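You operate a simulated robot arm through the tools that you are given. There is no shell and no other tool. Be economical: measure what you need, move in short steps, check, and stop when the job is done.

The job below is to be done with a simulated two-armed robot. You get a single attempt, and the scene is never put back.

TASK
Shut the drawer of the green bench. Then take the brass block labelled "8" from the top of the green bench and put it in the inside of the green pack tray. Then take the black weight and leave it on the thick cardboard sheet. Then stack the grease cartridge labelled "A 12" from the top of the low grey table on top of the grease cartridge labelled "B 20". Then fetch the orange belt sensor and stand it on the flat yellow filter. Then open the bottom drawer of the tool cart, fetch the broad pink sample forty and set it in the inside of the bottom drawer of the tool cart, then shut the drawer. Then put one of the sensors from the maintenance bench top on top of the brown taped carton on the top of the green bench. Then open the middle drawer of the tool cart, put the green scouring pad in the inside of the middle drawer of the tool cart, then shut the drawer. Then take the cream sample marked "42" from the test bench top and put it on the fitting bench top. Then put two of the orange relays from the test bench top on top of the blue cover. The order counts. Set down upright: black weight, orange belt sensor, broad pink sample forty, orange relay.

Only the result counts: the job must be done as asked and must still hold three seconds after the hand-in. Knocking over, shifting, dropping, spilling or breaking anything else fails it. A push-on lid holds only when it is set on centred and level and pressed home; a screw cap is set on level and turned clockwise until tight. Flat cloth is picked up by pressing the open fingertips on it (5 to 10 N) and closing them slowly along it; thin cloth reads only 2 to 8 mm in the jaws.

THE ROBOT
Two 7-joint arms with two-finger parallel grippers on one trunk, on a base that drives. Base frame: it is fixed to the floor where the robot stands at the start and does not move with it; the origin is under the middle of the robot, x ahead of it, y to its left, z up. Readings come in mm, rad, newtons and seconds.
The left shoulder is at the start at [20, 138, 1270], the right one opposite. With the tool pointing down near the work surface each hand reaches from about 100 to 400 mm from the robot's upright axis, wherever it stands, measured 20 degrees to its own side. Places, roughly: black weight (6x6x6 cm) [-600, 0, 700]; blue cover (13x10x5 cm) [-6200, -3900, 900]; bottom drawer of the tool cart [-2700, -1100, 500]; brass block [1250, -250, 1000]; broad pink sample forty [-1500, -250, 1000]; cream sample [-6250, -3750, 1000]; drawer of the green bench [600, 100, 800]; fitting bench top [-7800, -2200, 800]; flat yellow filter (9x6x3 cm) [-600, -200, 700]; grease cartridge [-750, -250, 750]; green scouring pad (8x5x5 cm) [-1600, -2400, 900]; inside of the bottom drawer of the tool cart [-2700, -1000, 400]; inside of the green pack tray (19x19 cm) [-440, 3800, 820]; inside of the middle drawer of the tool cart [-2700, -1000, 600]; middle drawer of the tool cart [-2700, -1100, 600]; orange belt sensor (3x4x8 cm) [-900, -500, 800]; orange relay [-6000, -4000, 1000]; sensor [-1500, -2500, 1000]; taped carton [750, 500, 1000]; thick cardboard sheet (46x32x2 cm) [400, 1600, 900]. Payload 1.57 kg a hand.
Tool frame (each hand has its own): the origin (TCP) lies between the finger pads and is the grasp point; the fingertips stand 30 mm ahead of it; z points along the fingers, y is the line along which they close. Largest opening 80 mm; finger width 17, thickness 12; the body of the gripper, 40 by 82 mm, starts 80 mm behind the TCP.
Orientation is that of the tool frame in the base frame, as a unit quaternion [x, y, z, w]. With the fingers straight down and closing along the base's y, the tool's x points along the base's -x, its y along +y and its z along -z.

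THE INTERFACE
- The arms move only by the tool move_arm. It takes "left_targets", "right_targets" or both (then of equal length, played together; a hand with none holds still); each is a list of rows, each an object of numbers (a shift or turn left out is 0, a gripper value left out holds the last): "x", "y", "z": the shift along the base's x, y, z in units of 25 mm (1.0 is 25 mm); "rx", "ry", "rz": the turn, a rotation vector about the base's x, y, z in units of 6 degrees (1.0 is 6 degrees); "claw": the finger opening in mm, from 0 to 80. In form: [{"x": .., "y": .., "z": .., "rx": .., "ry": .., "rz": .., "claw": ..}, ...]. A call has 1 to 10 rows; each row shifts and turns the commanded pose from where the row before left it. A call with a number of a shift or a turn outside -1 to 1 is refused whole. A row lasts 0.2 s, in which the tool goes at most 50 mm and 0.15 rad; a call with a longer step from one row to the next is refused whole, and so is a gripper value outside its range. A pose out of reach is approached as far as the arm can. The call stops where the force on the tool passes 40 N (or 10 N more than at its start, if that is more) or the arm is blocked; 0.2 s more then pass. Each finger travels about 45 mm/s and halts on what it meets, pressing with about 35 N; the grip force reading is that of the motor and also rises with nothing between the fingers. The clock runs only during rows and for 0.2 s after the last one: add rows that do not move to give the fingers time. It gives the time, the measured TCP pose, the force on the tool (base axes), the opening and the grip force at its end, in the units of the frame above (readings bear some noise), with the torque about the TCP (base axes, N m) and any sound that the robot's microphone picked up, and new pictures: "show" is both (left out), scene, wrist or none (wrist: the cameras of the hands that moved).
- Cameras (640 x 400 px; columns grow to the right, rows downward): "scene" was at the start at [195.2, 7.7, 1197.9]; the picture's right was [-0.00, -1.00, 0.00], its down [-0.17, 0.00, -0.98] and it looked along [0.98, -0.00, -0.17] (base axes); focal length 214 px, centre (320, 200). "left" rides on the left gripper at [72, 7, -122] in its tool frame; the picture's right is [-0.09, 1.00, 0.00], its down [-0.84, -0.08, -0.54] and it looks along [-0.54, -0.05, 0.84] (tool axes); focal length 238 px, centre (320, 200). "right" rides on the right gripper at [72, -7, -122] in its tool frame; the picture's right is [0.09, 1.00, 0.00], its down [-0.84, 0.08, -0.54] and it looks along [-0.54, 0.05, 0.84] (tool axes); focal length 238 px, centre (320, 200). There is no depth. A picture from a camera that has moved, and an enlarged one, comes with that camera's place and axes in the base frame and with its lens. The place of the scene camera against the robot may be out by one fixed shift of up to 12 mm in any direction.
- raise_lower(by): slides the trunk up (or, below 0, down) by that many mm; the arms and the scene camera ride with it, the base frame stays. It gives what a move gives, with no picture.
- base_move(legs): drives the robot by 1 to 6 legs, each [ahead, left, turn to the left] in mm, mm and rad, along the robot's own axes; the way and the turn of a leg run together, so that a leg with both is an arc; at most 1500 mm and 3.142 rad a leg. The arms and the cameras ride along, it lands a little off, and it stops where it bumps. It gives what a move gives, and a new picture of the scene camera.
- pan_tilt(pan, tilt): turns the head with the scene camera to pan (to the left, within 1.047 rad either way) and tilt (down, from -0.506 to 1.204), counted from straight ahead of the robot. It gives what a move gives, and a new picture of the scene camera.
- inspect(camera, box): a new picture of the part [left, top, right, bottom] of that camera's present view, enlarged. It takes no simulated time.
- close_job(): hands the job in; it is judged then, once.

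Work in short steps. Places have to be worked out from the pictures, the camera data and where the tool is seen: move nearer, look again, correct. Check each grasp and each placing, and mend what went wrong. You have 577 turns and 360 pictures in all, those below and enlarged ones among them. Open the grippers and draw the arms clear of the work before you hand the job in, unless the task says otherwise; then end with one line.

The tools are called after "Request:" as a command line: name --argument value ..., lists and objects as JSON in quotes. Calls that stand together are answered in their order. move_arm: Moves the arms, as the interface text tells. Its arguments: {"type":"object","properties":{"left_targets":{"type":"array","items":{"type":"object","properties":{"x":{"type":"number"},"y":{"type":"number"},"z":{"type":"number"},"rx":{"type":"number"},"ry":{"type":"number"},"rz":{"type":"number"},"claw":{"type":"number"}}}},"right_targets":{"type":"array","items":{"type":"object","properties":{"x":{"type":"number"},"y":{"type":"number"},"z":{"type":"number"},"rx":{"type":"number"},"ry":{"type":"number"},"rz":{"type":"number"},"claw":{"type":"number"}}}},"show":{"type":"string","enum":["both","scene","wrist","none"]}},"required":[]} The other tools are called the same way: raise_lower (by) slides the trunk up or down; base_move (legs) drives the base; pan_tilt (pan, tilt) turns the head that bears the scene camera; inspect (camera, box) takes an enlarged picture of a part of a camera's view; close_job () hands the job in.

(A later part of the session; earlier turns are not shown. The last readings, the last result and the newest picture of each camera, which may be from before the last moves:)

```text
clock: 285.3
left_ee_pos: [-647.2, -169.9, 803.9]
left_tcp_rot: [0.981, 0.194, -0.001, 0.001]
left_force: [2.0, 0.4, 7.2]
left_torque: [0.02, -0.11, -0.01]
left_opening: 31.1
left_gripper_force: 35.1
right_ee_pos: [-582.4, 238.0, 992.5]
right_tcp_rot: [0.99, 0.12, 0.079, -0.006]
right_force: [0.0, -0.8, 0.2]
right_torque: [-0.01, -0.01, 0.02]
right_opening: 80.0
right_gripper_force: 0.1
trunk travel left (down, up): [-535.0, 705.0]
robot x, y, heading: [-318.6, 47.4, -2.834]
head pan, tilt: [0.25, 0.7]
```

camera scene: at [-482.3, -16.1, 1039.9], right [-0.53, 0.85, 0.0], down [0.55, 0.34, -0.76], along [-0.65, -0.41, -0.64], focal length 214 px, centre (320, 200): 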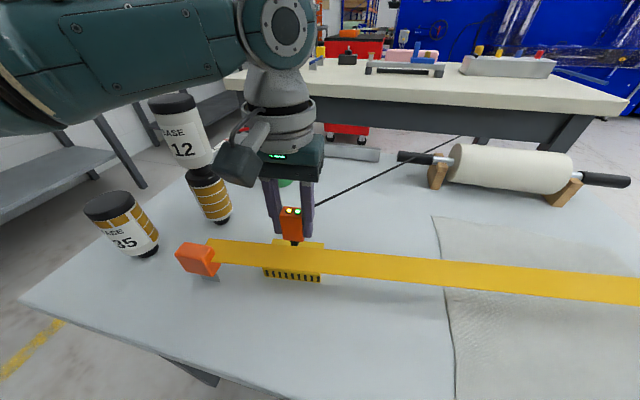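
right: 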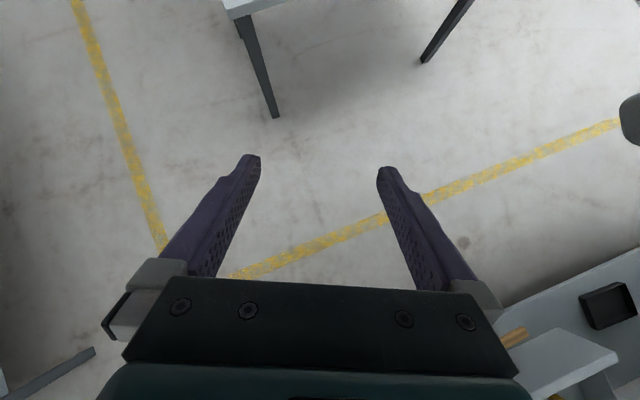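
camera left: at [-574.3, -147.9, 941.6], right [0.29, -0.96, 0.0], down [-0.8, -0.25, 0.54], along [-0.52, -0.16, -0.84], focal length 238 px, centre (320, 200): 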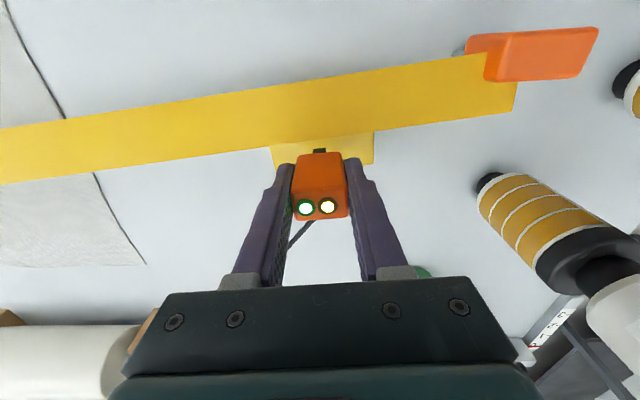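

Contact on the filter (8 N). I open gently and rise straight.

Request:
move_arm --left_targets '[{"claw": 33}, {"claw": 38}, {"claw": 55}, {}, {"z": 0.5}, {"z": 1}, {"z": 1}, {"z": 1}]'

Request:
inspect --camera "scene" --box '[220, 160, 380, 300]'

```text
clock: 287.1
left_ee_pos: [-646.8, -170.4, 890.0]
left_tcp_rot: [0.981, 0.195, -0.001, 0.0]
left_force: [-0.3, 0.4, 0.5]
left_torque: [0.01, -0.02, 0.03]
left_opening: 55.0
left_gripper_force: 0.0
right_ee_pos: [-582.2, 237.6, 991.1]
right_tcp_rot: [0.99, 0.119, 0.078, -0.005]
right_force: [0.0, 0.2, -0.6]
right_torque: [-0.01, 0.0, 0.01]
right_opening: 80.1
right_gripper_force: 0.0
trunk travel left (down, up): [-535.0, 705.0]
robot x, y, heading: [-317.6, 50.2, -2.834]
head pan, tilt: [0.25, 0.7]
camera scene: at [-482.4, -16.3, 1040.0], right [-0.53, 0.85, 0.0], down [0.55, 0.34, -0.77], along [-0.65, -0.41, -0.64], focal length 214 px, centre (320, 200)
camera left: at [-577.5, -148.6, 1011.3], right [0.29, -0.96, 0.0], down [-0.8, -0.25, 0.54], along [-0.52, -0.16, -0.84], focal length 238 px, centre (320, 200)
```

scene: 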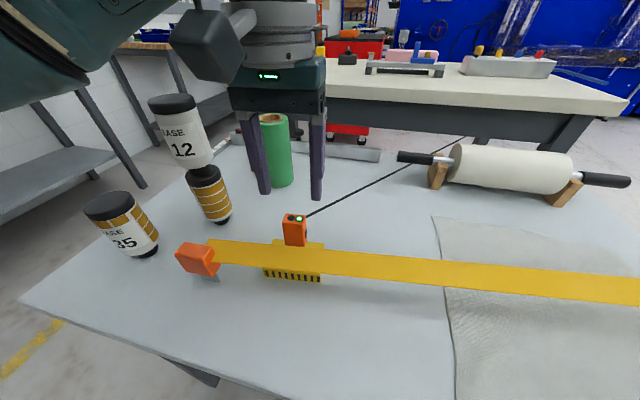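
left: 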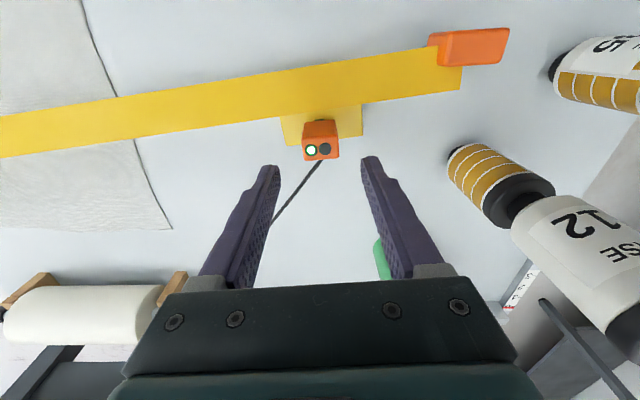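

```text
2.86 times, centred on (300, 230) of scene
camera zoom: at [-482.4, -16.3, 1040.0], right [-0.53, 0.85, 0.0], down [0.55, 0.34, -0.77], along [-0.65, -0.41, -0.64], focal length 613 px, centre (377, 114)
```

zoom: 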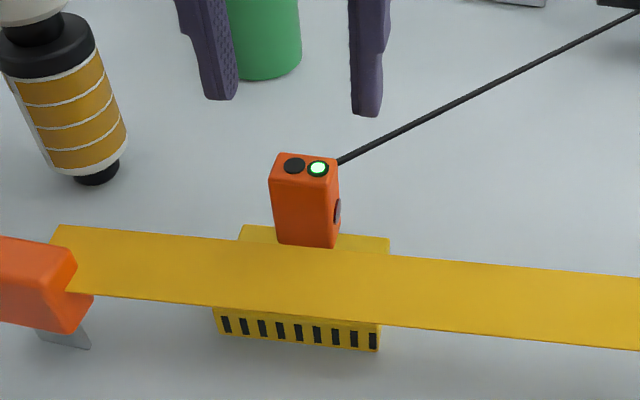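

The belt sensor stands upright on the filter. Next the tool cart: I raise, back out, and drive round the table ends to the cart's drawer side.

Request:
raise_lower --by 180

Request:
base_move --legs '[[-220, 0, 0], [0, 1080, 0], [1450, 0, 0], [900, 0, 0], [0, 0, -0.9]]'

Request:
pan_tilt --pan 0 --tilt 0.4

```text
clock: 289.1
left_ee_pos: [-648.6, -170.6, 1070.4]
left_tcp_rot: [0.981, 0.194, -0.002, 0.0]
left_force: [-0.4, 0.0, -0.5]
left_torque: [0.0, 0.01, -0.02]
left_opening: 55.1
left_gripper_force: 0.1
right_ee_pos: [-582.0, 238.9, 1174.0]
right_tcp_rot: [0.99, 0.119, 0.079, -0.005]
right_force: [-0.4, -0.3, -0.7]
right_torque: [0.02, 0.01, 0.0]
right_opening: 80.3
right_gripper_force: 0.1
trunk travel left (down, up): [-715.0, 525.0]
robot x, y, heading: [-315.6, 50.3, -2.837]
head pan, tilt: [0.25, 0.7]
```

```text
clock: 309.3
left_ee_pos: [-2354.8, -1586.4, 1070.6]
left_tcp_rot: [0.972, -0.236, -0.002, -0.001]
left_force: [0.0, -0.2, -0.2]
left_torque: [-0.01, 0.01, 0.0]
left_opening: 54.8
left_gripper_force: 0.2
right_ee_pos: [-2000.3, -1370.6, 1171.9]
right_tcp_rot: [0.948, -0.308, 0.074, 0.027]
right_force: [-0.6, 0.0, -0.3]
right_torque: [0.0, 0.01, 0.0]
right_opening: 80.1
right_gripper_force: 0.1
trunk travel left (down, up): [-715.0, 525.0]
robot x, y, heading: [-1970.0, -1695.0, 2.588]
head pan, tilt: [0.25, 0.7]
camera scene: at [-2135.2, -1607.6, 1220.0], right [0.3, 0.95, 0.0], down [0.61, -0.19, -0.76], along [-0.73, 0.23, -0.64], focal length 214 px, centre (320, 200)
```

scene: 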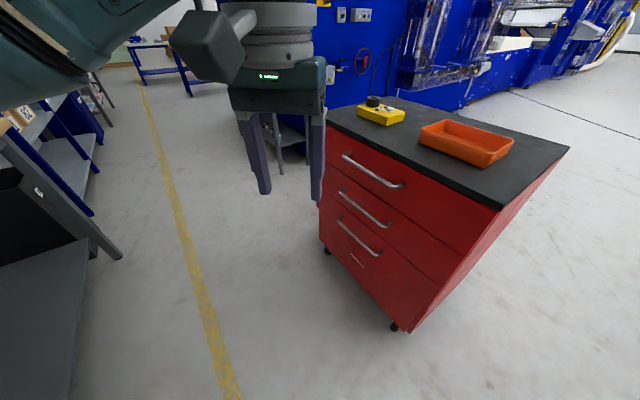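

```text
clock: 310.1
left_ee_pos: [-2354.6, -1586.4, 1069.8]
left_tcp_rot: [0.972, -0.236, -0.003, 0.0]
left_force: [-0.5, 0.3, 0.6]
left_torque: [0.01, -0.02, 0.03]
left_opening: 55.1
left_gripper_force: 0.1
right_ee_pos: [-1999.4, -1372.9, 1173.4]
right_tcp_rot: [0.949, -0.307, 0.073, 0.028]
right_force: [0.5, 0.8, 0.3]
right_torque: [0.03, -0.01, 0.01]
right_opening: 80.2
right_gripper_force: 0.0
trunk travel left (down, up): [-715.0, 525.0]
robot x, y, heading: [-1973.5, -1692.6, 2.587]
head pan, tilt: [0.0, 0.4]
camera scene: at [-2132.9, -1584.3, 1246.7], right [0.53, 0.85, 0.0], down [0.33, -0.21, -0.92], along [-0.78, 0.48, -0.39], focal length 214 px, centre (320, 200)
```

scene: 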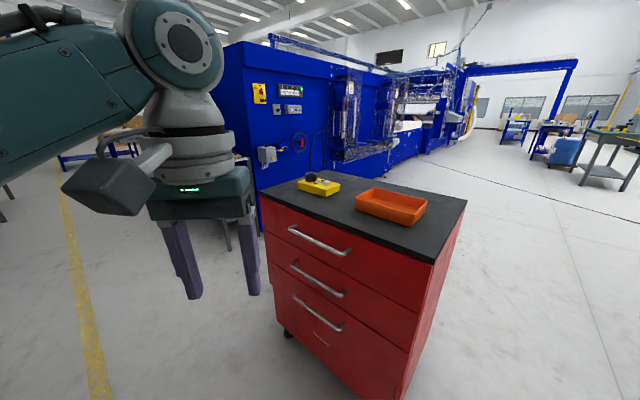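

The cart faces about heading 1.88; bottom handle ≈(-2700,-1239,416). I turn to face it squarely and line up.

Request:
base_move --legs '[[0, 0, -0.707], [0, 456, 0]]'

Request:
pan_tilt --pan 0 --tilt 0.8

```text
clock: 314.7
left_ee_pos: [-2621.2, -1511.6, 1070.0]
left_tcp_rot: [0.834, -0.551, -0.001, 0.0]
left_force: [0.4, -0.1, 0.4]
left_torque: [0.02, -0.02, -0.01]
left_opening: 54.9
left_gripper_force: 0.0
right_ee_pos: [-2212.4, -1570.7, 1173.5]
right_tcp_rot: [0.788, -0.61, 0.059, 0.051]
right_force: [0.6, 0.0, -0.2]
right_torque: [-0.01, 0.0, 0.01]
right_opening: 80.1
right_gripper_force: 0.1
trunk travel left (down, up): [-715.0, 525.0]
robot x, y, heading: [-2395.1, -1837.7, 1.895]
head pan, tilt: [0.0, 0.4]
camera scene: at [-2454.7, -1647.1, 1246.8], right [0.95, 0.32, 0.0], down [0.12, -0.37, -0.92], along [-0.29, 0.87, -0.39], focal length 214 px, centre (320, 200)
```

scene: 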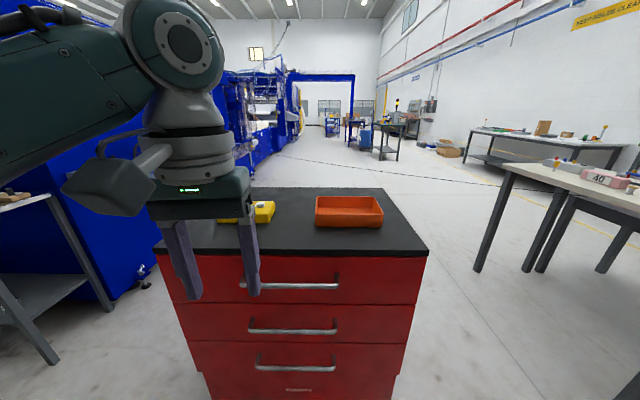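

```text
clock: 315.5
left_ee_pos: [-2621.5, -1511.1, 1070.4]
left_tcp_rot: [0.835, -0.55, -0.002, -0.001]
left_force: [-0.4, -0.3, 0.2]
left_torque: [0.01, 0.0, -0.03]
left_opening: 54.9
left_gripper_force: 0.3
right_ee_pos: [-2213.2, -1570.3, 1173.2]
right_tcp_rot: [0.788, -0.61, 0.06, 0.051]
right_force: [-0.6, 0.4, -0.4]
right_torque: [-0.01, -0.02, 0.01]
right_opening: 80.0
right_gripper_force: 0.1
trunk travel left (down, up): [-715.0, 525.0]
robot x, y, heading: [-2398.0, -1838.6, 1.894]
head pan, tilt: [0.0, 0.799]
camera scene: at [-2450.9, -1658.4, 1211.8], right [0.95, 0.32, 0.0], down [0.23, -0.68, -0.7], along [-0.22, 0.66, -0.72], focal length 214 px, centre (320, 200)
```

scene: 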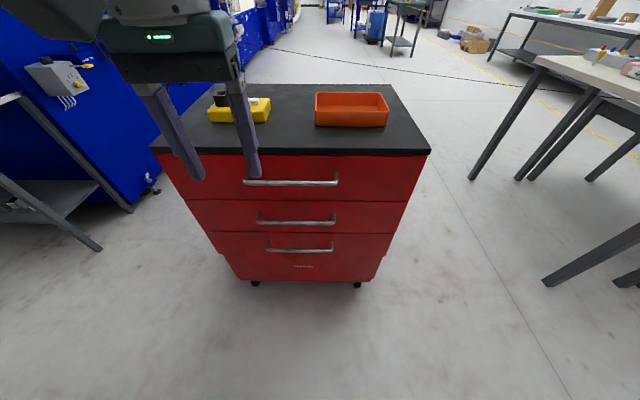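

Square to the cart. I lower the trunk 500 mm to bring the shoulders and camera to drawer height.

Request:
raise_lower --by -520

Request:
pan_tilt --pan 0 --tilt 0.5

```text
refused: -520 is not a number from -400 to 400
```

```text
clock: 316.3
left_ee_pos: [-2622.3, -1510.5, 1069.9]
left_tcp_rot: [0.835, -0.55, -0.001, -0.001]
left_force: [0.9, 0.2, 0.5]
left_torque: [0.01, 0.01, -0.01]
left_opening: 55.2
left_gripper_force: 0.2
right_ee_pos: [-2212.9, -1570.2, 1173.8]
right_tcp_rot: [0.789, -0.61, 0.059, 0.05]
right_force: [-0.5, 0.6, 0.7]
right_torque: [-0.02, 0.01, -0.04]
right_opening: 80.0
right_gripper_force: 0.0
trunk travel left (down, up): [-715.0, 525.0]
robot x, y, heading: [-2393.1, -1839.8, 1.893]
head pan, tilt: [0.0, 0.499]
camera scene: at [-2454.2, -1648.7, 1237.6], right [0.95, 0.32, 0.0], down [0.15, -0.45, -0.88], along [-0.28, 0.83, -0.48], focal length 214 px, centre (320, 200)
```

scene: 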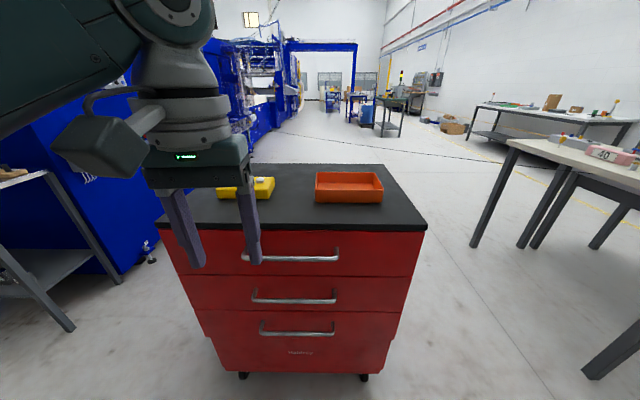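

Trunk steps are limited to 400 mm; I lower in two.

Request:
raise_lower --by -400

Request:
raise_lower --by -120

Request:
inspect --camera "scene" --box '[0, 0, 640, 400]'

```text
clock: 320.2
left_ee_pos: [-2621.7, -1510.7, 670.2]
left_tcp_rot: [0.835, -0.55, -0.002, -0.001]
left_force: [-0.1, -0.6, -0.6]
left_torque: [0.0, -0.02, -0.04]
left_opening: 55.1
left_gripper_force: 0.0
right_ee_pos: [-2212.0, -1571.1, 772.0]
right_tcp_rot: [0.789, -0.61, 0.059, 0.051]
right_force: [0.7, -0.7, 0.2]
right_torque: [0.04, 0.01, -0.01]
right_opening: 80.0
right_gripper_force: 0.1
trunk travel left (down, up): [-315.0, 925.0]
robot x, y, heading: [-2396.3, -1837.7, 1.895]
head pan, tilt: [0.0, 0.499]
```

```text
clock: 321.7
left_ee_pos: [-2622.2, -1511.2, 549.8]
left_tcp_rot: [0.834, -0.551, -0.001, -0.001]
left_force: [1.1, 0.0, 0.1]
left_torque: [0.05, -0.02, 0.0]
left_opening: 54.9
left_gripper_force: 0.0
right_ee_pos: [-2214.6, -1571.7, 653.5]
right_tcp_rot: [0.789, -0.61, 0.06, 0.051]
right_force: [0.9, 0.0, 0.6]
right_torque: [0.01, 0.03, -0.04]
right_opening: 79.8
right_gripper_force: 0.1
trunk travel left (down, up): [-195.0, 1045.0]
robot x, y, heading: [-2396.0, -1838.6, 1.897]
head pan, tilt: [0.0, 0.499]
```

```text
1.00 times, centred on (320, 200) of scene (not enlarged: the box is as wide or as high as the picture)
camera zoom: at [-2454.2, -1648.6, 717.7], right [0.95, 0.32, 0.0], down [0.15, -0.45, -0.88], along [-0.28, 0.83, -0.48], focal length 214 px, centre (320, 200)
```

zoom: 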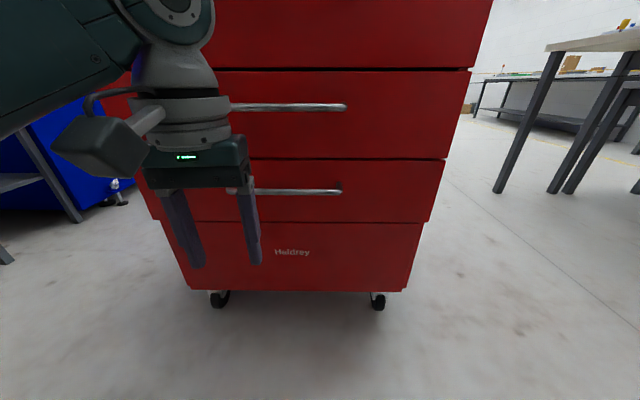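

Handles work out at z≈515 (bottom) and 680 (middle); the bottom bar is 615 mm ahead, 71 mm left. I now turn the left hand: yaw +86°, then pitch fingers forward so they can close above and below the bar.

Request:
move_arm --left_targets '[{"rz": 1, "claw": 70}, {"rz": 1}, {"rz": 1}, {"rz": 1}, {"rz": 1}, {"rz": 1}, {"rz": 1}, {"rz": 1}, {"rz": 1}, {"rz": 1}]' --show "none"

Request:
move_arm --left_targets '[{"rz": 1}, {"rz": 1}, {"rz": 1}, {"rz": 1}, {"rz": 0.27}, {"rx": 0.948, "ry": 0.3186, "x": -0.1, "y": 0.3}, {"rx": 0.948, "ry": 0.3186, "x": -0.1, "y": 0.3}, {"rx": 0.948, "ry": 0.3186, "x": -0.1, "y": 0.3}, {"rx": 0.948, "ry": 0.3186, "x": -0.1, "y": 0.3}, {"rx": 0.948, "ry": 0.3186, "x": -0.1, "y": 0.3}]' --show "none"

Request:
move_arm --left_targets '[{"rx": 0.948, "ry": 0.3186}, {"rx": 0.948, "ry": 0.3186}, {"rx": 0.948, "ry": 0.3186}, {"rx": 0.948, "ry": 0.3186}, {"rx": 0.948, "ry": 0.3186}, {"rx": 0.76, "ry": 0.255}]'

```text
clock: 323.9
left_ee_pos: [-2622.4, -1511.6, 549.5]
left_tcp_rot: [0.998, -0.058, -0.002, 0.0]
left_force: [0.0, -0.4, -0.5]
left_torque: [-0.06, 0.03, 0.0]
left_opening: 70.1
left_gripper_force: 0.1
right_ee_pos: [-2212.6, -1571.0, 652.6]
right_tcp_rot: [0.789, -0.61, 0.06, 0.051]
right_force: [0.1, 0.8, 0.4]
right_torque: [0.0, 0.0, 0.03]
right_opening: 79.9
right_gripper_force: 0.0
trunk travel left (down, up): [-195.0, 1045.0]
robot x, y, heading: [-2397.6, -1834.6, 1.897]
head pan, tilt: [0.0, 0.499]
```

```text
clock: 326.1
left_ee_pos: [-2633.8, -1473.7, 550.9]
left_tcp_rot: [0.953, 0.159, -0.043, -0.256]
left_force: [0.7, -0.3, 0.1]
left_torque: [0.0, 0.0, 0.01]
left_opening: 69.9
left_gripper_force: 0.1
right_ee_pos: [-2212.4, -1570.2, 652.6]
right_tcp_rot: [0.788, -0.61, 0.06, 0.051]
right_force: [-0.2, 1.0, 0.1]
right_torque: [0.0, -0.04, 0.0]
right_opening: 80.1
right_gripper_force: 0.2
trunk travel left (down, up): [-195.0, 1045.0]
robot x, y, heading: [-2398.9, -1838.0, 1.899]
head pan, tilt: [0.0, 0.499]
```

```text
clock: 327.5
left_ee_pos: [-2632.8, -1474.0, 549.5]
left_tcp_rot: [0.832, 0.139, -0.088, -0.529]
left_force: [-0.4, -0.5, 0.2]
left_torque: [-0.01, -0.01, 0.0]
left_opening: 70.0
left_gripper_force: 0.1
right_ee_pos: [-2212.7, -1571.2, 654.1]
right_tcp_rot: [0.789, -0.61, 0.06, 0.05]
right_force: [0.2, -0.1, -1.2]
right_torque: [-0.03, 0.01, 0.02]
right_opening: 80.2
right_gripper_force: 0.1
trunk travel left (down, up): [-195.0, 1045.0]
robot x, y, heading: [-2397.4, -1837.2, 1.891]
head pan, tilt: [0.0, 0.499]
camera scene: at [-2453.7, -1649.0, 717.6], right [0.95, 0.32, 0.0], down [0.15, -0.45, -0.88], along [-0.28, 0.83, -0.48], focal length 214 px, centre (320, 200)
camera left: at [-2529.6, -1557.8, 595.0], right [0.05, -0.43, -0.9], down [-0.64, -0.7, 0.3], along [-0.76, 0.57, -0.31], focal length 238 px, centre (320, 200)
```

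scene: 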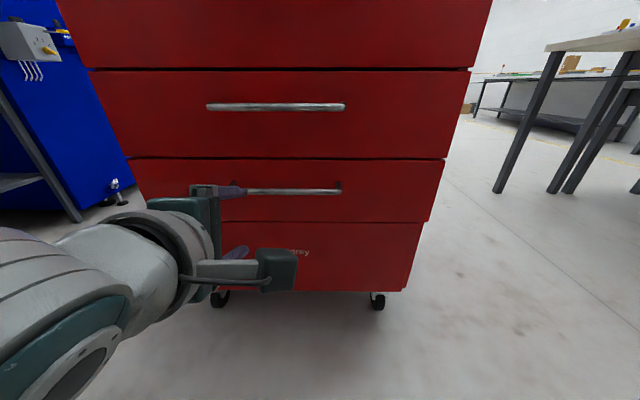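
left: 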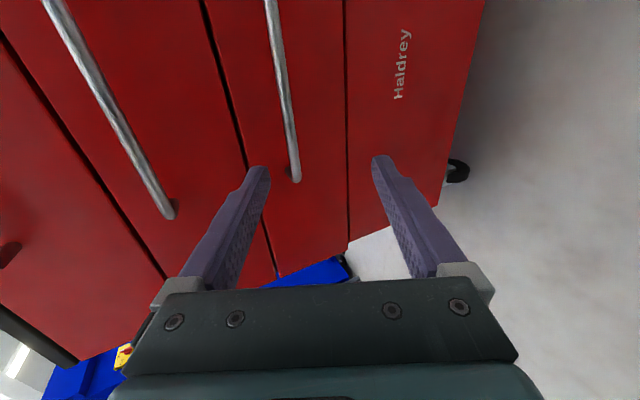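

The gripper faces the bar well. I drive 100 mm nearer and align the hand with the bar's height.

Request:
base_move --legs '[[100, 0, 0]]'

Request:
move_arm --left_targets '[{"x": 0.7, "y": 0.24, "z": -0.8}, {"x": 0.7, "y": 0.24, "z": -0.8}]'

```text
clock: 328.6
left_ee_pos: [-2667.1, -1380.9, 548.9]
left_tcp_rot: [0.833, 0.14, -0.087, -0.529]
left_force: [0.0, 0.1, -0.4]
left_torque: [0.02, -0.01, 0.01]
left_opening: 69.9
left_gripper_force: 0.1
right_ee_pos: [-2245.2, -1475.3, 653.6]
right_tcp_rot: [0.789, -0.609, 0.06, 0.051]
right_force: [-0.2, 0.7, -0.1]
right_torque: [-0.01, -0.03, -0.01]
right_opening: 79.8
right_gripper_force: 0.1
trunk travel left (down, up): [-195.0, 1045.0]
robot x, y, heading: [-2428.4, -1740.5, 1.898]
head pan, tilt: [0.0, 0.499]
camera scene: at [-2486.3, -1554.7, 717.6], right [0.95, 0.32, 0.0], down [0.15, -0.45, -0.88], along [-0.28, 0.83, -0.48], focal length 214 px, centre (320, 200)
```

scene: 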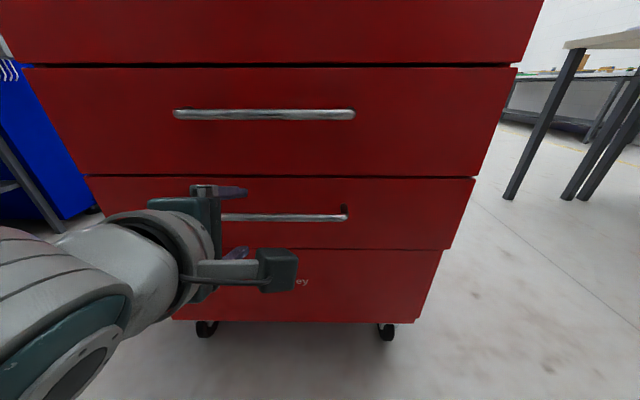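

```text
clock: 329.2
left_ee_pos: [-2634.9, -1371.0, 506.6]
left_tcp_rot: [0.833, 0.133, -0.093, -0.529]
left_force: [-0.3, 0.2, 0.6]
left_torque: [0.02, 0.0, 0.06]
left_opening: 70.1
left_gripper_force: 0.0
right_ee_pos: [-2244.0, -1475.6, 651.6]
right_tcp_rot: [0.789, -0.609, 0.06, 0.051]
right_force: [0.3, -0.4, -0.6]
right_torque: [0.0, -0.01, 0.0]
right_opening: 80.2
right_gripper_force: 0.1
trunk travel left (down, up): [-195.0, 1045.0]
robot x, y, heading: [-2425.7, -1742.7, 1.898]
head pan, tilt: [0.0, 0.499]
camera scene: at [-2485.8, -1553.9, 717.7], right [0.95, 0.32, 0.0], down [0.15, -0.45, -0.88], along [-0.28, 0.83, -0.48], focal length 214 px, centre (320, 200)
camera left: at [-2530.1, -1453.4, 550.8], right [0.04, -0.43, -0.9], down [-0.64, -0.7, 0.31], along [-0.77, 0.57, -0.3], focal length 238 px, centre (320, 200)
```

scene: 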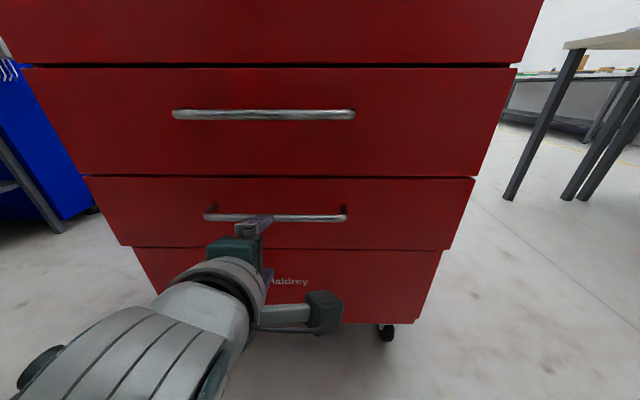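
left: 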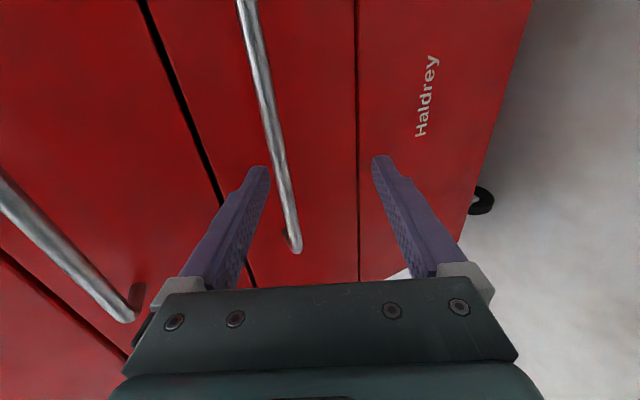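

The bar is level with the hand, 97 mm ahead. I advance 87 mm with 52 mm opening.

Request:
move_arm --left_targets '[{"x": -0.277, "y": 0.825, "claw": 52}, {"x": -0.277, "y": 0.825}, {"x": -0.277, "y": 0.825}, {"x": -0.277, "y": 0.825}]'

```text
clock: 329.8
left_ee_pos: [-2667.4, -1346.8, 497.1]
left_tcp_rot: [0.836, 0.107, -0.123, -0.524]
left_force: [8.8, -25.1, 11.0]
left_torque: [0.71, 0.13, -0.25]
left_opening: 48.8
left_gripper_force: 0.1
right_ee_pos: [-2245.3, -1478.2, 652.8]
right_tcp_rot: [0.789, -0.609, 0.06, 0.051]
right_force: [-1.2, 0.6, 0.9]
right_torque: [-0.08, -0.01, -0.03]
right_opening: 80.3
right_gripper_force: 0.1
trunk travel left (down, up): [-195.0, 1045.0]
robot x, y, heading: [-2427.2, -1744.2, 1.897]
head pan, tilt: [0.0, 0.499]
stopped in row 2 (left hand): the force on the tool passed its limit at 79 N (the readings are from after the stop); the commanded pose is now the measured one
camera scene: at [-2485.7, -1557.4, 717.3], right [0.95, 0.32, 0.0], down [0.15, -0.46, -0.88], along [-0.28, 0.83, -0.48], focal length 214 px, centre (320, 200)
camera left: at [-2560.1, -1430.5, 535.8], right [-0.04, -0.45, -0.89], down [-0.62, -0.69, 0.38], along [-0.78, 0.57, -0.26], focal length 238 px, centre (320, 200)
```

scene: 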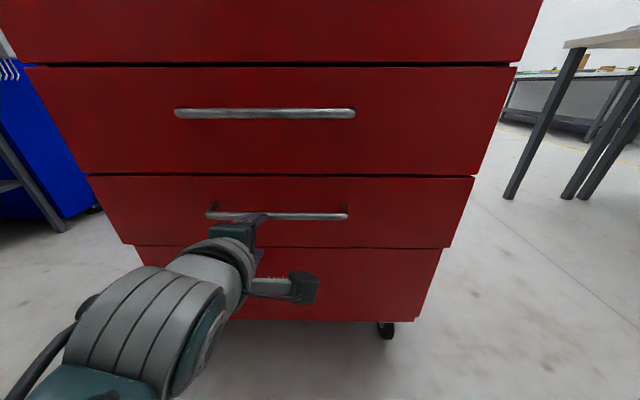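
left: 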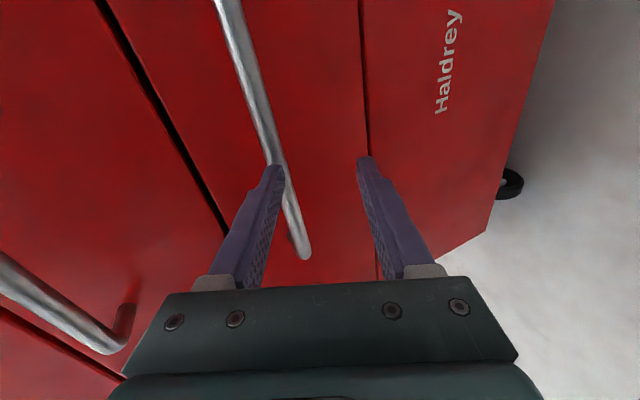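

The upper finger touched the bar: it is at about 490 ahead, z≈512. I back off 40 mm, raise 20 mm and advance again with the fingers wider.

Request:
move_arm --left_targets '[{"x": 0.25, "y": -0.76, "claw": 74}, {"x": 0.25, "y": -0.76}, {"z": 0.85}, {}, {"x": -0.2, "y": 0.6}, {"x": -0.2, "y": 0.6}]' --show "wrist"

```text
clock: 330.8
left_ee_pos: [-2690.1, -1390.7, 510.8]
left_tcp_rot: [0.836, 0.058, -0.179, -0.516]
left_force: [-0.6, 0.4, -0.2]
left_torque: [0.01, -0.02, 0.01]
left_opening: 74.0
left_gripper_force: 0.1
right_ee_pos: [-2245.3, -1476.0, 654.0]
right_tcp_rot: [0.788, -0.61, 0.059, 0.052]
right_force: [1.1, -0.5, 0.7]
right_torque: [0.04, 0.0, -0.01]
right_opening: 80.0
right_gripper_force: 0.0
trunk travel left (down, up): [-195.0, 1045.0]
robot x, y, heading: [-2425.4, -1744.4, 1.903]
head pan, tilt: [0.0, 0.499]
stopped in row 4 (left hand): the arm was blocked; the commanded pose is now the measured one
camera left: at [-2580.3, -1476.5, 536.7], right [-0.17, -0.48, -0.86], down [-0.58, -0.66, 0.49], along [-0.8, 0.58, -0.17], focal length 238 px, centre (320, 200)
```

left: 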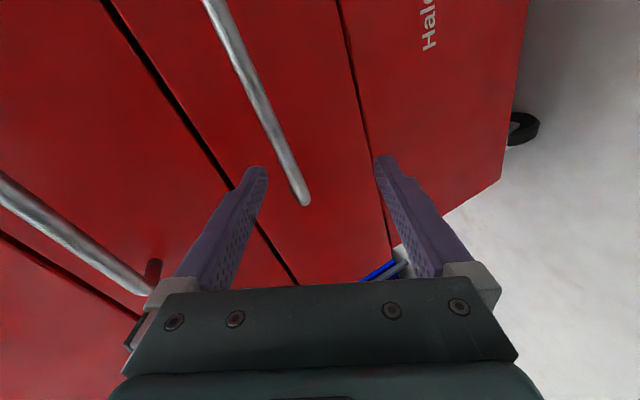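

The arm drifted a bit to the left and rolled ~14°, but the bar (extends to 190 mm left) is still in line. I advance along the forward direction.

Request:
move_arm --left_targets '[{"x": -0.16, "y": 0.47, "z": 0.1}, {"x": -0.16, "y": 0.47, "z": 0.1}, {"x": -0.16, "y": 0.47}]'

```text
clock: 331.8
left_ee_pos: [-2726.0, -1364.8, 509.9]
left_tcp_rot: [0.835, 0.027, -0.216, -0.505]
left_force: [-0.1, -0.6, -0.3]
left_torque: [0.0, 0.0, -0.01]
left_opening: 74.0
left_gripper_force: 0.0
right_ee_pos: [-2244.1, -1475.2, 653.4]
right_tcp_rot: [0.789, -0.609, 0.06, 0.052]
right_force: [-0.4, -0.9, 0.2]
right_torque: [-0.03, -0.01, -0.03]
right_opening: 80.0
right_gripper_force: 0.0
trunk travel left (down, up): [-195.0, 1045.0]
robot x, y, heading: [-2425.9, -1746.2, 1.903]
head pan, tilt: [0.0, 0.499]
stopped in row 3 (left hand): the arm was blocked; the commanded pose is now the measured one
camera scene: at [-2486.6, -1554.4, 717.7], right [0.95, 0.32, 0.0], down [0.15, -0.45, -0.88], along [-0.28, 0.83, -0.48], focal length 214 px, centre (320, 200)
camera left: at [-2615.0, -1449.5, 528.8], right [-0.25, -0.51, -0.82], down [-0.53, -0.63, 0.56], along [-0.81, 0.58, -0.11], focal length 238 px, centre (320, 200)
```

scene: 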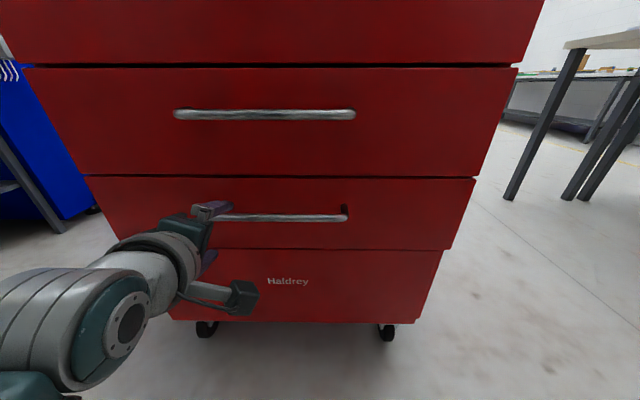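
left: 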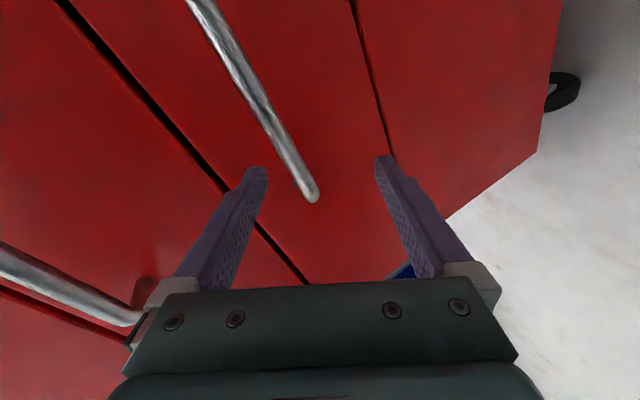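

The arm is at a joint limit here. I back the base 90 mm, restore the earlier good hand pose (nearer the body), and will use the base to advance onto the bar instead.

Request:
base_move --legs '[[-90, 0, 0]]'

Request:
move_arm --left_targets '[{"x": 0.9, "y": -0.38, "z": 0.06, "rx": 0.234, "ry": -0.785, "rz": 0.115}, {"x": 0.9, "y": -0.38, "z": 0.06, "rx": 0.234, "ry": -0.785, "rz": 0.115}, {"x": 0.9, "y": -0.38, "z": 0.06, "rx": 0.234, "ry": -0.785, "rz": 0.115}, {"x": 0.9, "y": -0.38, "z": 0.06, "rx": 0.234, "ry": -0.785, "rz": 0.115}]'

```text
clock: 332.9
left_ee_pos: [-2697.6, -1448.1, 511.2]
left_tcp_rot: [0.836, 0.029, -0.215, -0.504]
left_force: [-0.4, -0.8, 0.6]
left_torque: [0.0, 0.02, 0.0]
left_opening: 73.8
left_gripper_force: 0.0
right_ee_pos: [-2216.8, -1558.9, 653.2]
right_tcp_rot: [0.789, -0.609, 0.059, 0.051]
right_force: [-0.1, 0.3, -0.4]
right_torque: [0.01, -0.01, 0.04]
right_opening: 79.9
right_gripper_force: 0.2
trunk travel left (down, up): [-195.0, 1045.0]
robot x, y, heading: [-2402.2, -1822.2, 1.897]
head pan, tilt: [0.0, 0.499]
camera scene: at [-2458.3, -1637.5, 717.8], right [0.95, 0.32, 0.0], down [0.15, -0.45, -0.88], along [-0.28, 0.83, -0.48], focal length 214 px, centre (320, 200)
```

scene: 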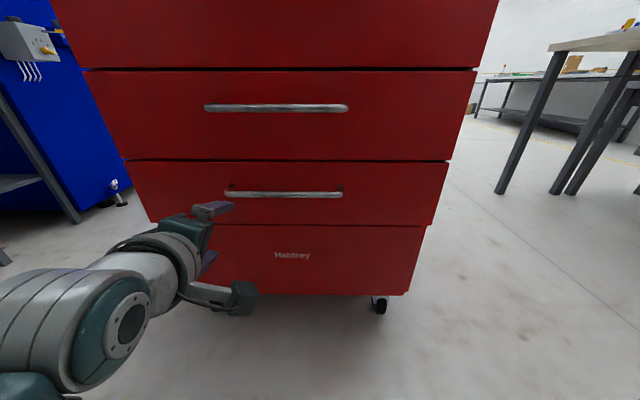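

```text
clock: 333.6
left_ee_pos: [-2687.6, -1478.8, 510.2]
left_tcp_rot: [0.834, 0.044, -0.203, -0.511]
left_force: [0.5, 1.1, 0.0]
left_torque: [0.01, -0.02, 0.01]
left_opening: 74.0
left_gripper_force: 0.0
right_ee_pos: [-2216.5, -1560.2, 652.0]
right_tcp_rot: [0.79, -0.609, 0.06, 0.051]
right_force: [0.0, 0.0, 0.2]
right_torque: [0.0, 0.02, -0.01]
right_opening: 80.1
right_gripper_force: 0.1
trunk travel left (down, up): [-195.0, 1045.0]
robot x, y, heading: [-2398.1, -1823.8, 1.899]
head pan, tilt: [0.0, 0.499]
stopped in row 3 (left hand): the arm was blocked; the commanded pose is now the measured one
camera scene: at [-2457.7, -1638.6, 717.6], right [0.95, 0.32, 0.0], down [0.15, -0.45, -0.88], along [-0.28, 0.83, -0.48], focal length 214 px, centre (320, 200)
camera left: at [-2575.7, -1563.4, 530.5], right [-0.22, -0.5, -0.84], down [-0.54, -0.65, 0.53], along [-0.81, 0.57, -0.13], focal length 238 px, centre (320, 200)
```

scene: 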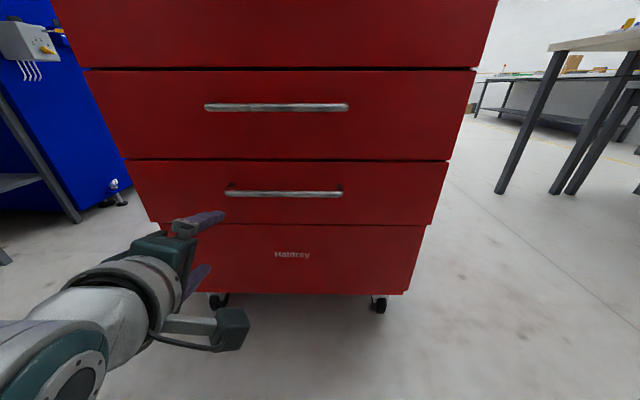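
left: 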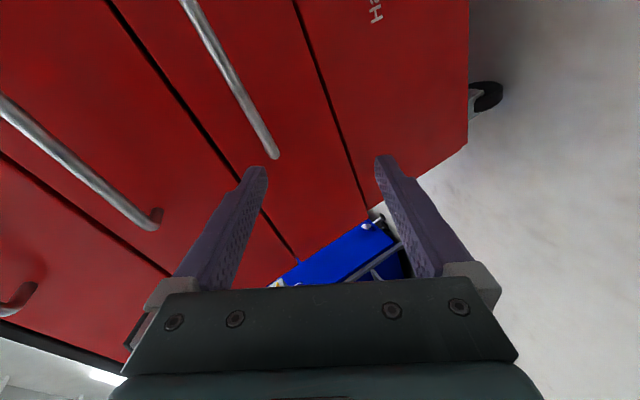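

Blocked still, so I change the method: hook the bar from above with closed, forward-tilted fingers of the right hand (standard pose). First I back off and unwind the left hand to a raised, neutral pose.

Request:
base_move --legs '[[-150, 0, 0]]'

Request:
move_arm --left_targets '[{"rx": -0.948, "ry": -0.3186, "z": 0.4}, {"rx": -0.948, "ry": -0.3186, "z": 0.4}, {"rx": -0.948, "ry": -0.3186, "z": 0.4}, {"rx": -0.948, "ry": -0.3186, "z": 0.4}, {"rx": -0.948, "ry": -0.3186, "z": 0.4}, {"rx": -0.948, "ry": -0.3186, "z": 0.4}, {"rx": -0.948, "ry": -0.3186, "z": 0.4}, {"rx": -0.948, "ry": -0.3186, "z": 0.4}, {"rx": -0.948, "ry": -0.3186, "z": 0.4}, {"rx": -0.948, "ry": -0.3186, "z": 0.4}]' --show "none"

```text
clock: 334.9
left_ee_pos: [-2652.6, -1542.9, 527.2]
left_tcp_rot: [0.823, 0.039, -0.206, -0.528]
left_force: [-0.3, 0.1, 0.2]
left_torque: [0.0, 0.01, 0.02]
left_opening: 74.0
left_gripper_force: 0.1
right_ee_pos: [-2181.0, -1636.3, 661.0]
right_tcp_rot: [0.786, -0.615, 0.045, 0.04]
right_force: [-0.1, -0.1, -1.2]
right_torque: [-0.04, 0.02, -0.04]
right_opening: 79.9
right_gripper_force: 0.1
trunk travel left (down, up): [-195.0, 1045.0]
robot x, y, heading: [-2354.8, -1944.4, 1.883]
head pan, tilt: [0.0, 0.499]
stopped in leg 1: the robot was blocked; the commanded pose is now the measured one
camera scene: at [-2422.2, -1713.1, 725.0], right [0.95, 0.31, 0.0], down [0.14, -0.42, -0.89], along [-0.27, 0.85, -0.45], focal length 214 px, centre (320, 200)
```

scene: 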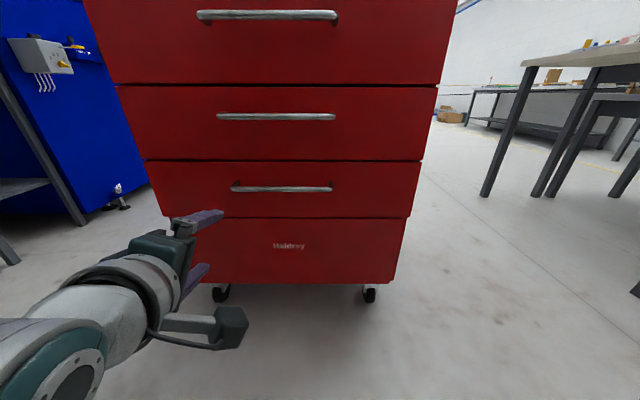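

```text
clock: 337.3
left_ee_pos: [-2658.5, -1538.7, 618.9]
left_tcp_rot: [0.996, 0.019, -0.066, -0.057]
left_force: [-0.1, -0.2, 0.2]
left_torque: [0.01, 0.0, 0.02]
left_opening: 74.0
left_gripper_force: 0.1
left hand out of reach, approached as far as the arm can: row 10
right_ee_pos: [-2179.6, -1637.0, 661.2]
right_tcp_rot: [0.785, -0.616, 0.045, 0.039]
right_force: [0.3, 0.5, -0.1]
right_torque: [0.0, 0.0, -0.01]
right_opening: 79.8
right_gripper_force: 0.0
trunk travel left (down, up): [-195.0, 1045.0]
robot x, y, heading: [-2355.4, -1943.0, 1.878]
head pan, tilt: [0.0, 0.499]
stopped in row 10 (left hand): the arm was blocked; the commanded pose is now the measured one
```

Backing was blocked (something behind me). I release forward 60 mm, then retract the left hand and look left-behind.

Request:
base_move --legs '[[60, 0, 0]]'

Request:
move_arm --left_targets '[{"x": 0.18, "y": -0.57, "z": 0.3, "rz": -1}, {"x": 0.18, "y": -0.57, "z": 0.3, "rz": -1}, {"x": 0.18, "y": -0.57, "z": 0.3, "rz": -1}, {"x": 0.18, "y": -0.57, "z": 0.3, "rz": -1}, {"x": 0.18, "y": -0.57, "z": 0.3, "rz": -1}, {"x": 0.18, "y": -0.57, "z": 0.3, "rz": -1}, {"x": 0.18, "y": -0.57, "z": 0.3, "rz": -1}, {"x": 0.18, "y": -0.57, "z": 0.3, "rz": -1}, {"x": 0.18, "y": -0.57, "z": 0.3, "rz": -1}, {"x": 0.18, "y": -0.57, "z": 0.3, "rz": -1}]' --show "none"

Request:
pan_tilt --pan -1.04 --tilt 0.3

```text
clock: 338.3
left_ee_pos: [-2665.9, -1534.0, 603.0]
left_tcp_rot: [0.997, 0.02, -0.062, -0.04]
left_force: [0.2, -1.0, 0.1]
left_torque: [0.02, 0.0, 0.0]
left_opening: 73.9
left_gripper_force: 0.1
right_ee_pos: [-2187.8, -1628.3, 652.8]
right_tcp_rot: [0.785, -0.614, 0.061, 0.053]
right_force: [0.6, -0.5, -0.2]
right_torque: [0.02, 0.03, 0.0]
right_opening: 79.8
right_gripper_force: 0.1
trunk travel left (down, up): [-195.0, 1045.0]
robot x, y, heading: [-2372.6, -1887.3, 1.889]
head pan, tilt: [0.0, 0.499]
camera scene: at [-2427.9, -1703.7, 719.0], right [0.96, 0.28, 0.0], down [0.13, -0.44, -0.89], along [-0.25, 0.85, -0.46], focal length 214 px, centre (320, 200)
```

scene: 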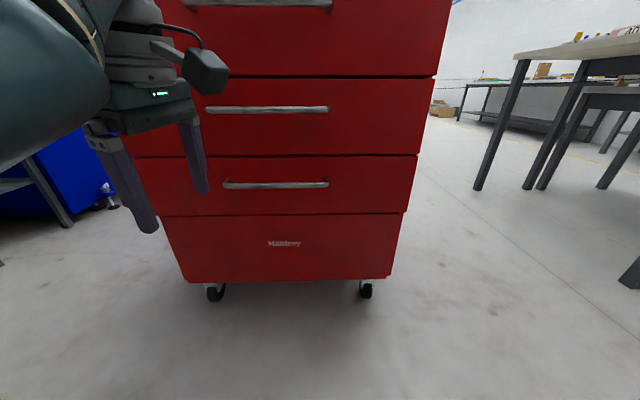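

```text
clock: 340.5
left_ee_pos: [-2706.8, -1559.9, 599.2]
left_tcp_rot: [0.873, -0.482, -0.034, -0.068]
left_force: [-0.3, 0.5, -0.3]
left_torque: [0.02, -0.01, 0.01]
left_opening: 74.2
left_gripper_force: 0.0
left hand out of reach, approached as far as the arm can: row 1, 2, 3, 4, 5, 6, 7, 8, 9, 10
right_ee_pos: [-2189.6, -1626.6, 652.6]
right_tcp_rot: [0.785, -0.614, 0.059, 0.051]
right_force: [-0.2, 0.0, -0.2]
right_torque: [-0.01, 0.01, 0.03]
right_opening: 80.0
right_gripper_force: 0.1
trunk travel left (down, up): [-195.0, 1045.0]
robot x, y, heading: [-2373.5, -1891.9, 1.888]
head pan, tilt: [0.0, 0.499]
```

```text
clock: 341.8
left_ee_pos: [-2706.7, -1560.0, 599.0]
left_tcp_rot: [0.874, -0.481, -0.033, -0.066]
left_force: [0.0, -0.6, -0.7]
left_torque: [0.0, -0.01, -0.01]
left_opening: 74.0
left_gripper_force: 0.1
right_ee_pos: [-2190.0, -1626.3, 653.3]
right_tcp_rot: [0.785, -0.614, 0.059, 0.052]
right_force: [0.0, 0.6, -0.3]
right_torque: [-0.01, 0.01, -0.01]
right_opening: 79.8
right_gripper_force: 0.0
trunk travel left (down, up): [-195.0, 1045.0]
robot x, y, heading: [-2373.3, -1886.7, 1.886]
head pan, tilt: [-1.04, 0.3]
camera scene: at [-2341.3, -1718.4, 736.1], right [0.75, -0.66, 0.0], down [-0.2, -0.22, -0.96], along [0.63, 0.72, -0.3], focal length 214 px, centre (320, 200)
```

scene: 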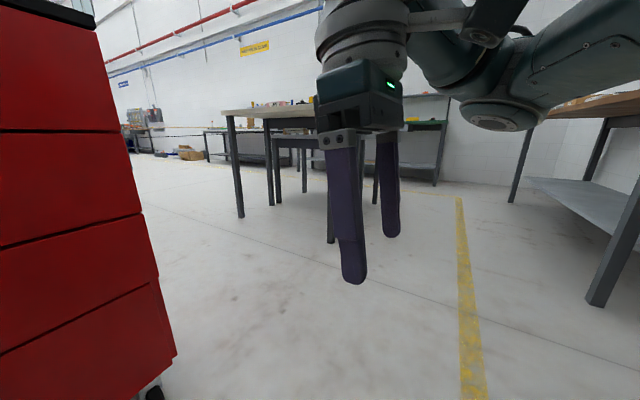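

The hand was too high relative to the shoulders for a tool-down pose. I lower and retract the left hand.

Request:
move_arm --left_targets '[{"z": -0.8, "x": 0.3, "y": -0.3}, {"z": -0.8, "x": 0.3, "y": -0.3}, {"z": -0.8, "x": 0.3, "y": -0.3}, {"z": -0.8, "x": 0.3, "y": -0.3}, {"z": -0.8, "x": 0.3, "y": -0.3}, {"z": -0.4, "x": 0.3, "y": -0.3}]' --show "none"

Request:
pan_tilt --pan 0 --tilt 0.5

```text
clock: 343.2
left_ee_pos: [-2685.9, -1606.6, 493.1]
left_tcp_rot: [0.88, -0.469, -0.054, -0.057]
left_force: [-1.1, 1.1, 0.5]
left_torque: [-0.02, 0.01, -0.04]
left_opening: 73.8
left_gripper_force: 0.2
right_ee_pos: [-2189.2, -1626.1, 653.1]
right_tcp_rot: [0.785, -0.614, 0.059, 0.052]
right_force: [-0.8, 0.2, -0.2]
right_torque: [-0.01, 0.02, -0.02]
right_opening: 80.3
right_gripper_force: 0.0
trunk travel left (down, up): [-195.0, 1045.0]
robot x, y, heading: [-2376.0, -1891.0, 1.887]
head pan, tilt: [-1.04, 0.3]
```

```text
clock: 344.5
left_ee_pos: [-2685.0, -1609.3, 489.2]
left_tcp_rot: [0.878, -0.473, -0.052, -0.05]
left_force: [1.0, -0.2, -0.2]
left_torque: [0.0, 0.02, 0.01]
left_opening: 73.9
left_gripper_force: 0.0
right_ee_pos: [-2189.6, -1625.6, 652.9]
right_tcp_rot: [0.786, -0.614, 0.06, 0.052]
right_force: [-0.3, -0.4, 0.0]
right_torque: [0.03, 0.01, -0.01]
right_opening: 79.8
right_gripper_force: 0.0
trunk travel left (down, up): [-195.0, 1045.0]
robot x, y, heading: [-2375.4, -1890.2, 1.887]
head pan, tilt: [0.0, 0.499]
camera scene: at [-2431.3, -1701.8, 717.7], right [0.95, 0.31, 0.0], down [0.15, -0.46, -0.88], along [-0.27, 0.84, -0.48], focal length 214 px, centre (320, 200)
```

scene: 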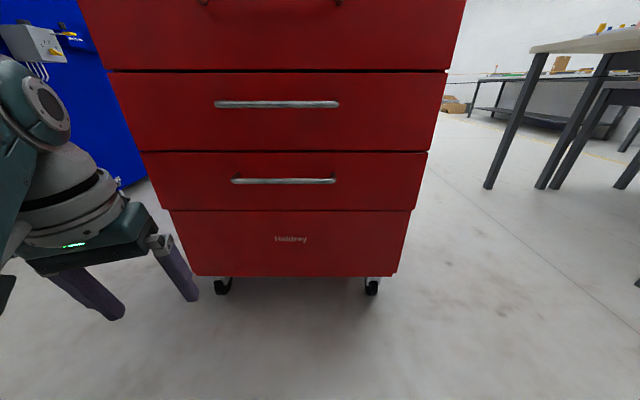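

I'll use the left hand itself: raise the trunk 80 mm, close the fingers, square the yaw and tilt 30° forward.

Request:
raise_lower --by 80

Request:
move_arm --left_targets '[{"x": 0.6, "y": 0.45, "rx": 0.9, "ry": 0.29, "rz": -0.63, "claw": 0}, {"x": 0.6, "y": 0.45, "rx": 0.9, "ry": 0.29, "rz": -0.63}, {"x": 0.6, "y": 0.45, "rx": 0.9, "ry": 0.29, "rz": -0.63}, {"x": 0.6, "y": 0.45, "rx": 0.82, "ry": 0.27, "rz": -0.63}, {"x": 0.6, "y": 0.45}, {"x": 0.6, "y": 0.45}]' --show "scene"

```text
clock: 345.6
left_ee_pos: [-2686.2, -1610.5, 567.3]
left_tcp_rot: [0.878, -0.473, -0.051, -0.049]
left_force: [0.0, -0.4, -0.7]
left_torque: [0.02, -0.01, 0.01]
left_opening: 74.1
left_gripper_force: 0.0
right_ee_pos: [-2189.9, -1626.1, 732.6]
right_tcp_rot: [0.785, -0.614, 0.059, 0.053]
right_force: [1.1, 0.2, 0.0]
right_torque: [-0.02, -0.02, -0.02]
right_opening: 79.8
right_gripper_force: 0.1
trunk travel left (down, up): [-275.0, 965.0]
robot x, y, heading: [-2372.2, -1893.6, 1.886]
head pan, tilt: [0.0, 0.499]
```

```text
clock: 347.2
left_ee_pos: [-2618.4, -1544.1, 563.2]
left_tcp_rot: [0.773, -0.58, -0.2, -0.161]
left_force: [-0.9, 0.3, 0.1]
left_torque: [0.0, 0.0, 0.03]
left_opening: 0.0
left_gripper_force: 21.5
right_ee_pos: [-2190.4, -1626.1, 732.6]
right_tcp_rot: [0.785, -0.614, 0.059, 0.052]
right_force: [0.7, -0.4, 0.7]
right_torque: [-0.01, 0.01, -0.01]
right_opening: 80.2
right_gripper_force: 0.0
trunk travel left (down, up): [-275.0, 965.0]
robot x, y, heading: [-2372.8, -1890.1, 1.887]
head pan, tilt: [0.0, 0.499]
stopped in row 6 (left hand): the arm was blocked; the commanded pose is now the measured one
camera scene: at [-2431.7, -1702.0, 797.7], right [0.95, 0.31, 0.0], down [0.15, -0.46, -0.88], along [-0.27, 0.83, -0.48], focal length 214 px, centre (320, 200)
```

scene: 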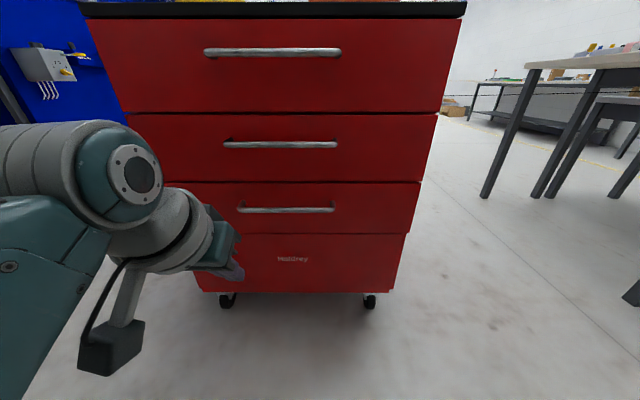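

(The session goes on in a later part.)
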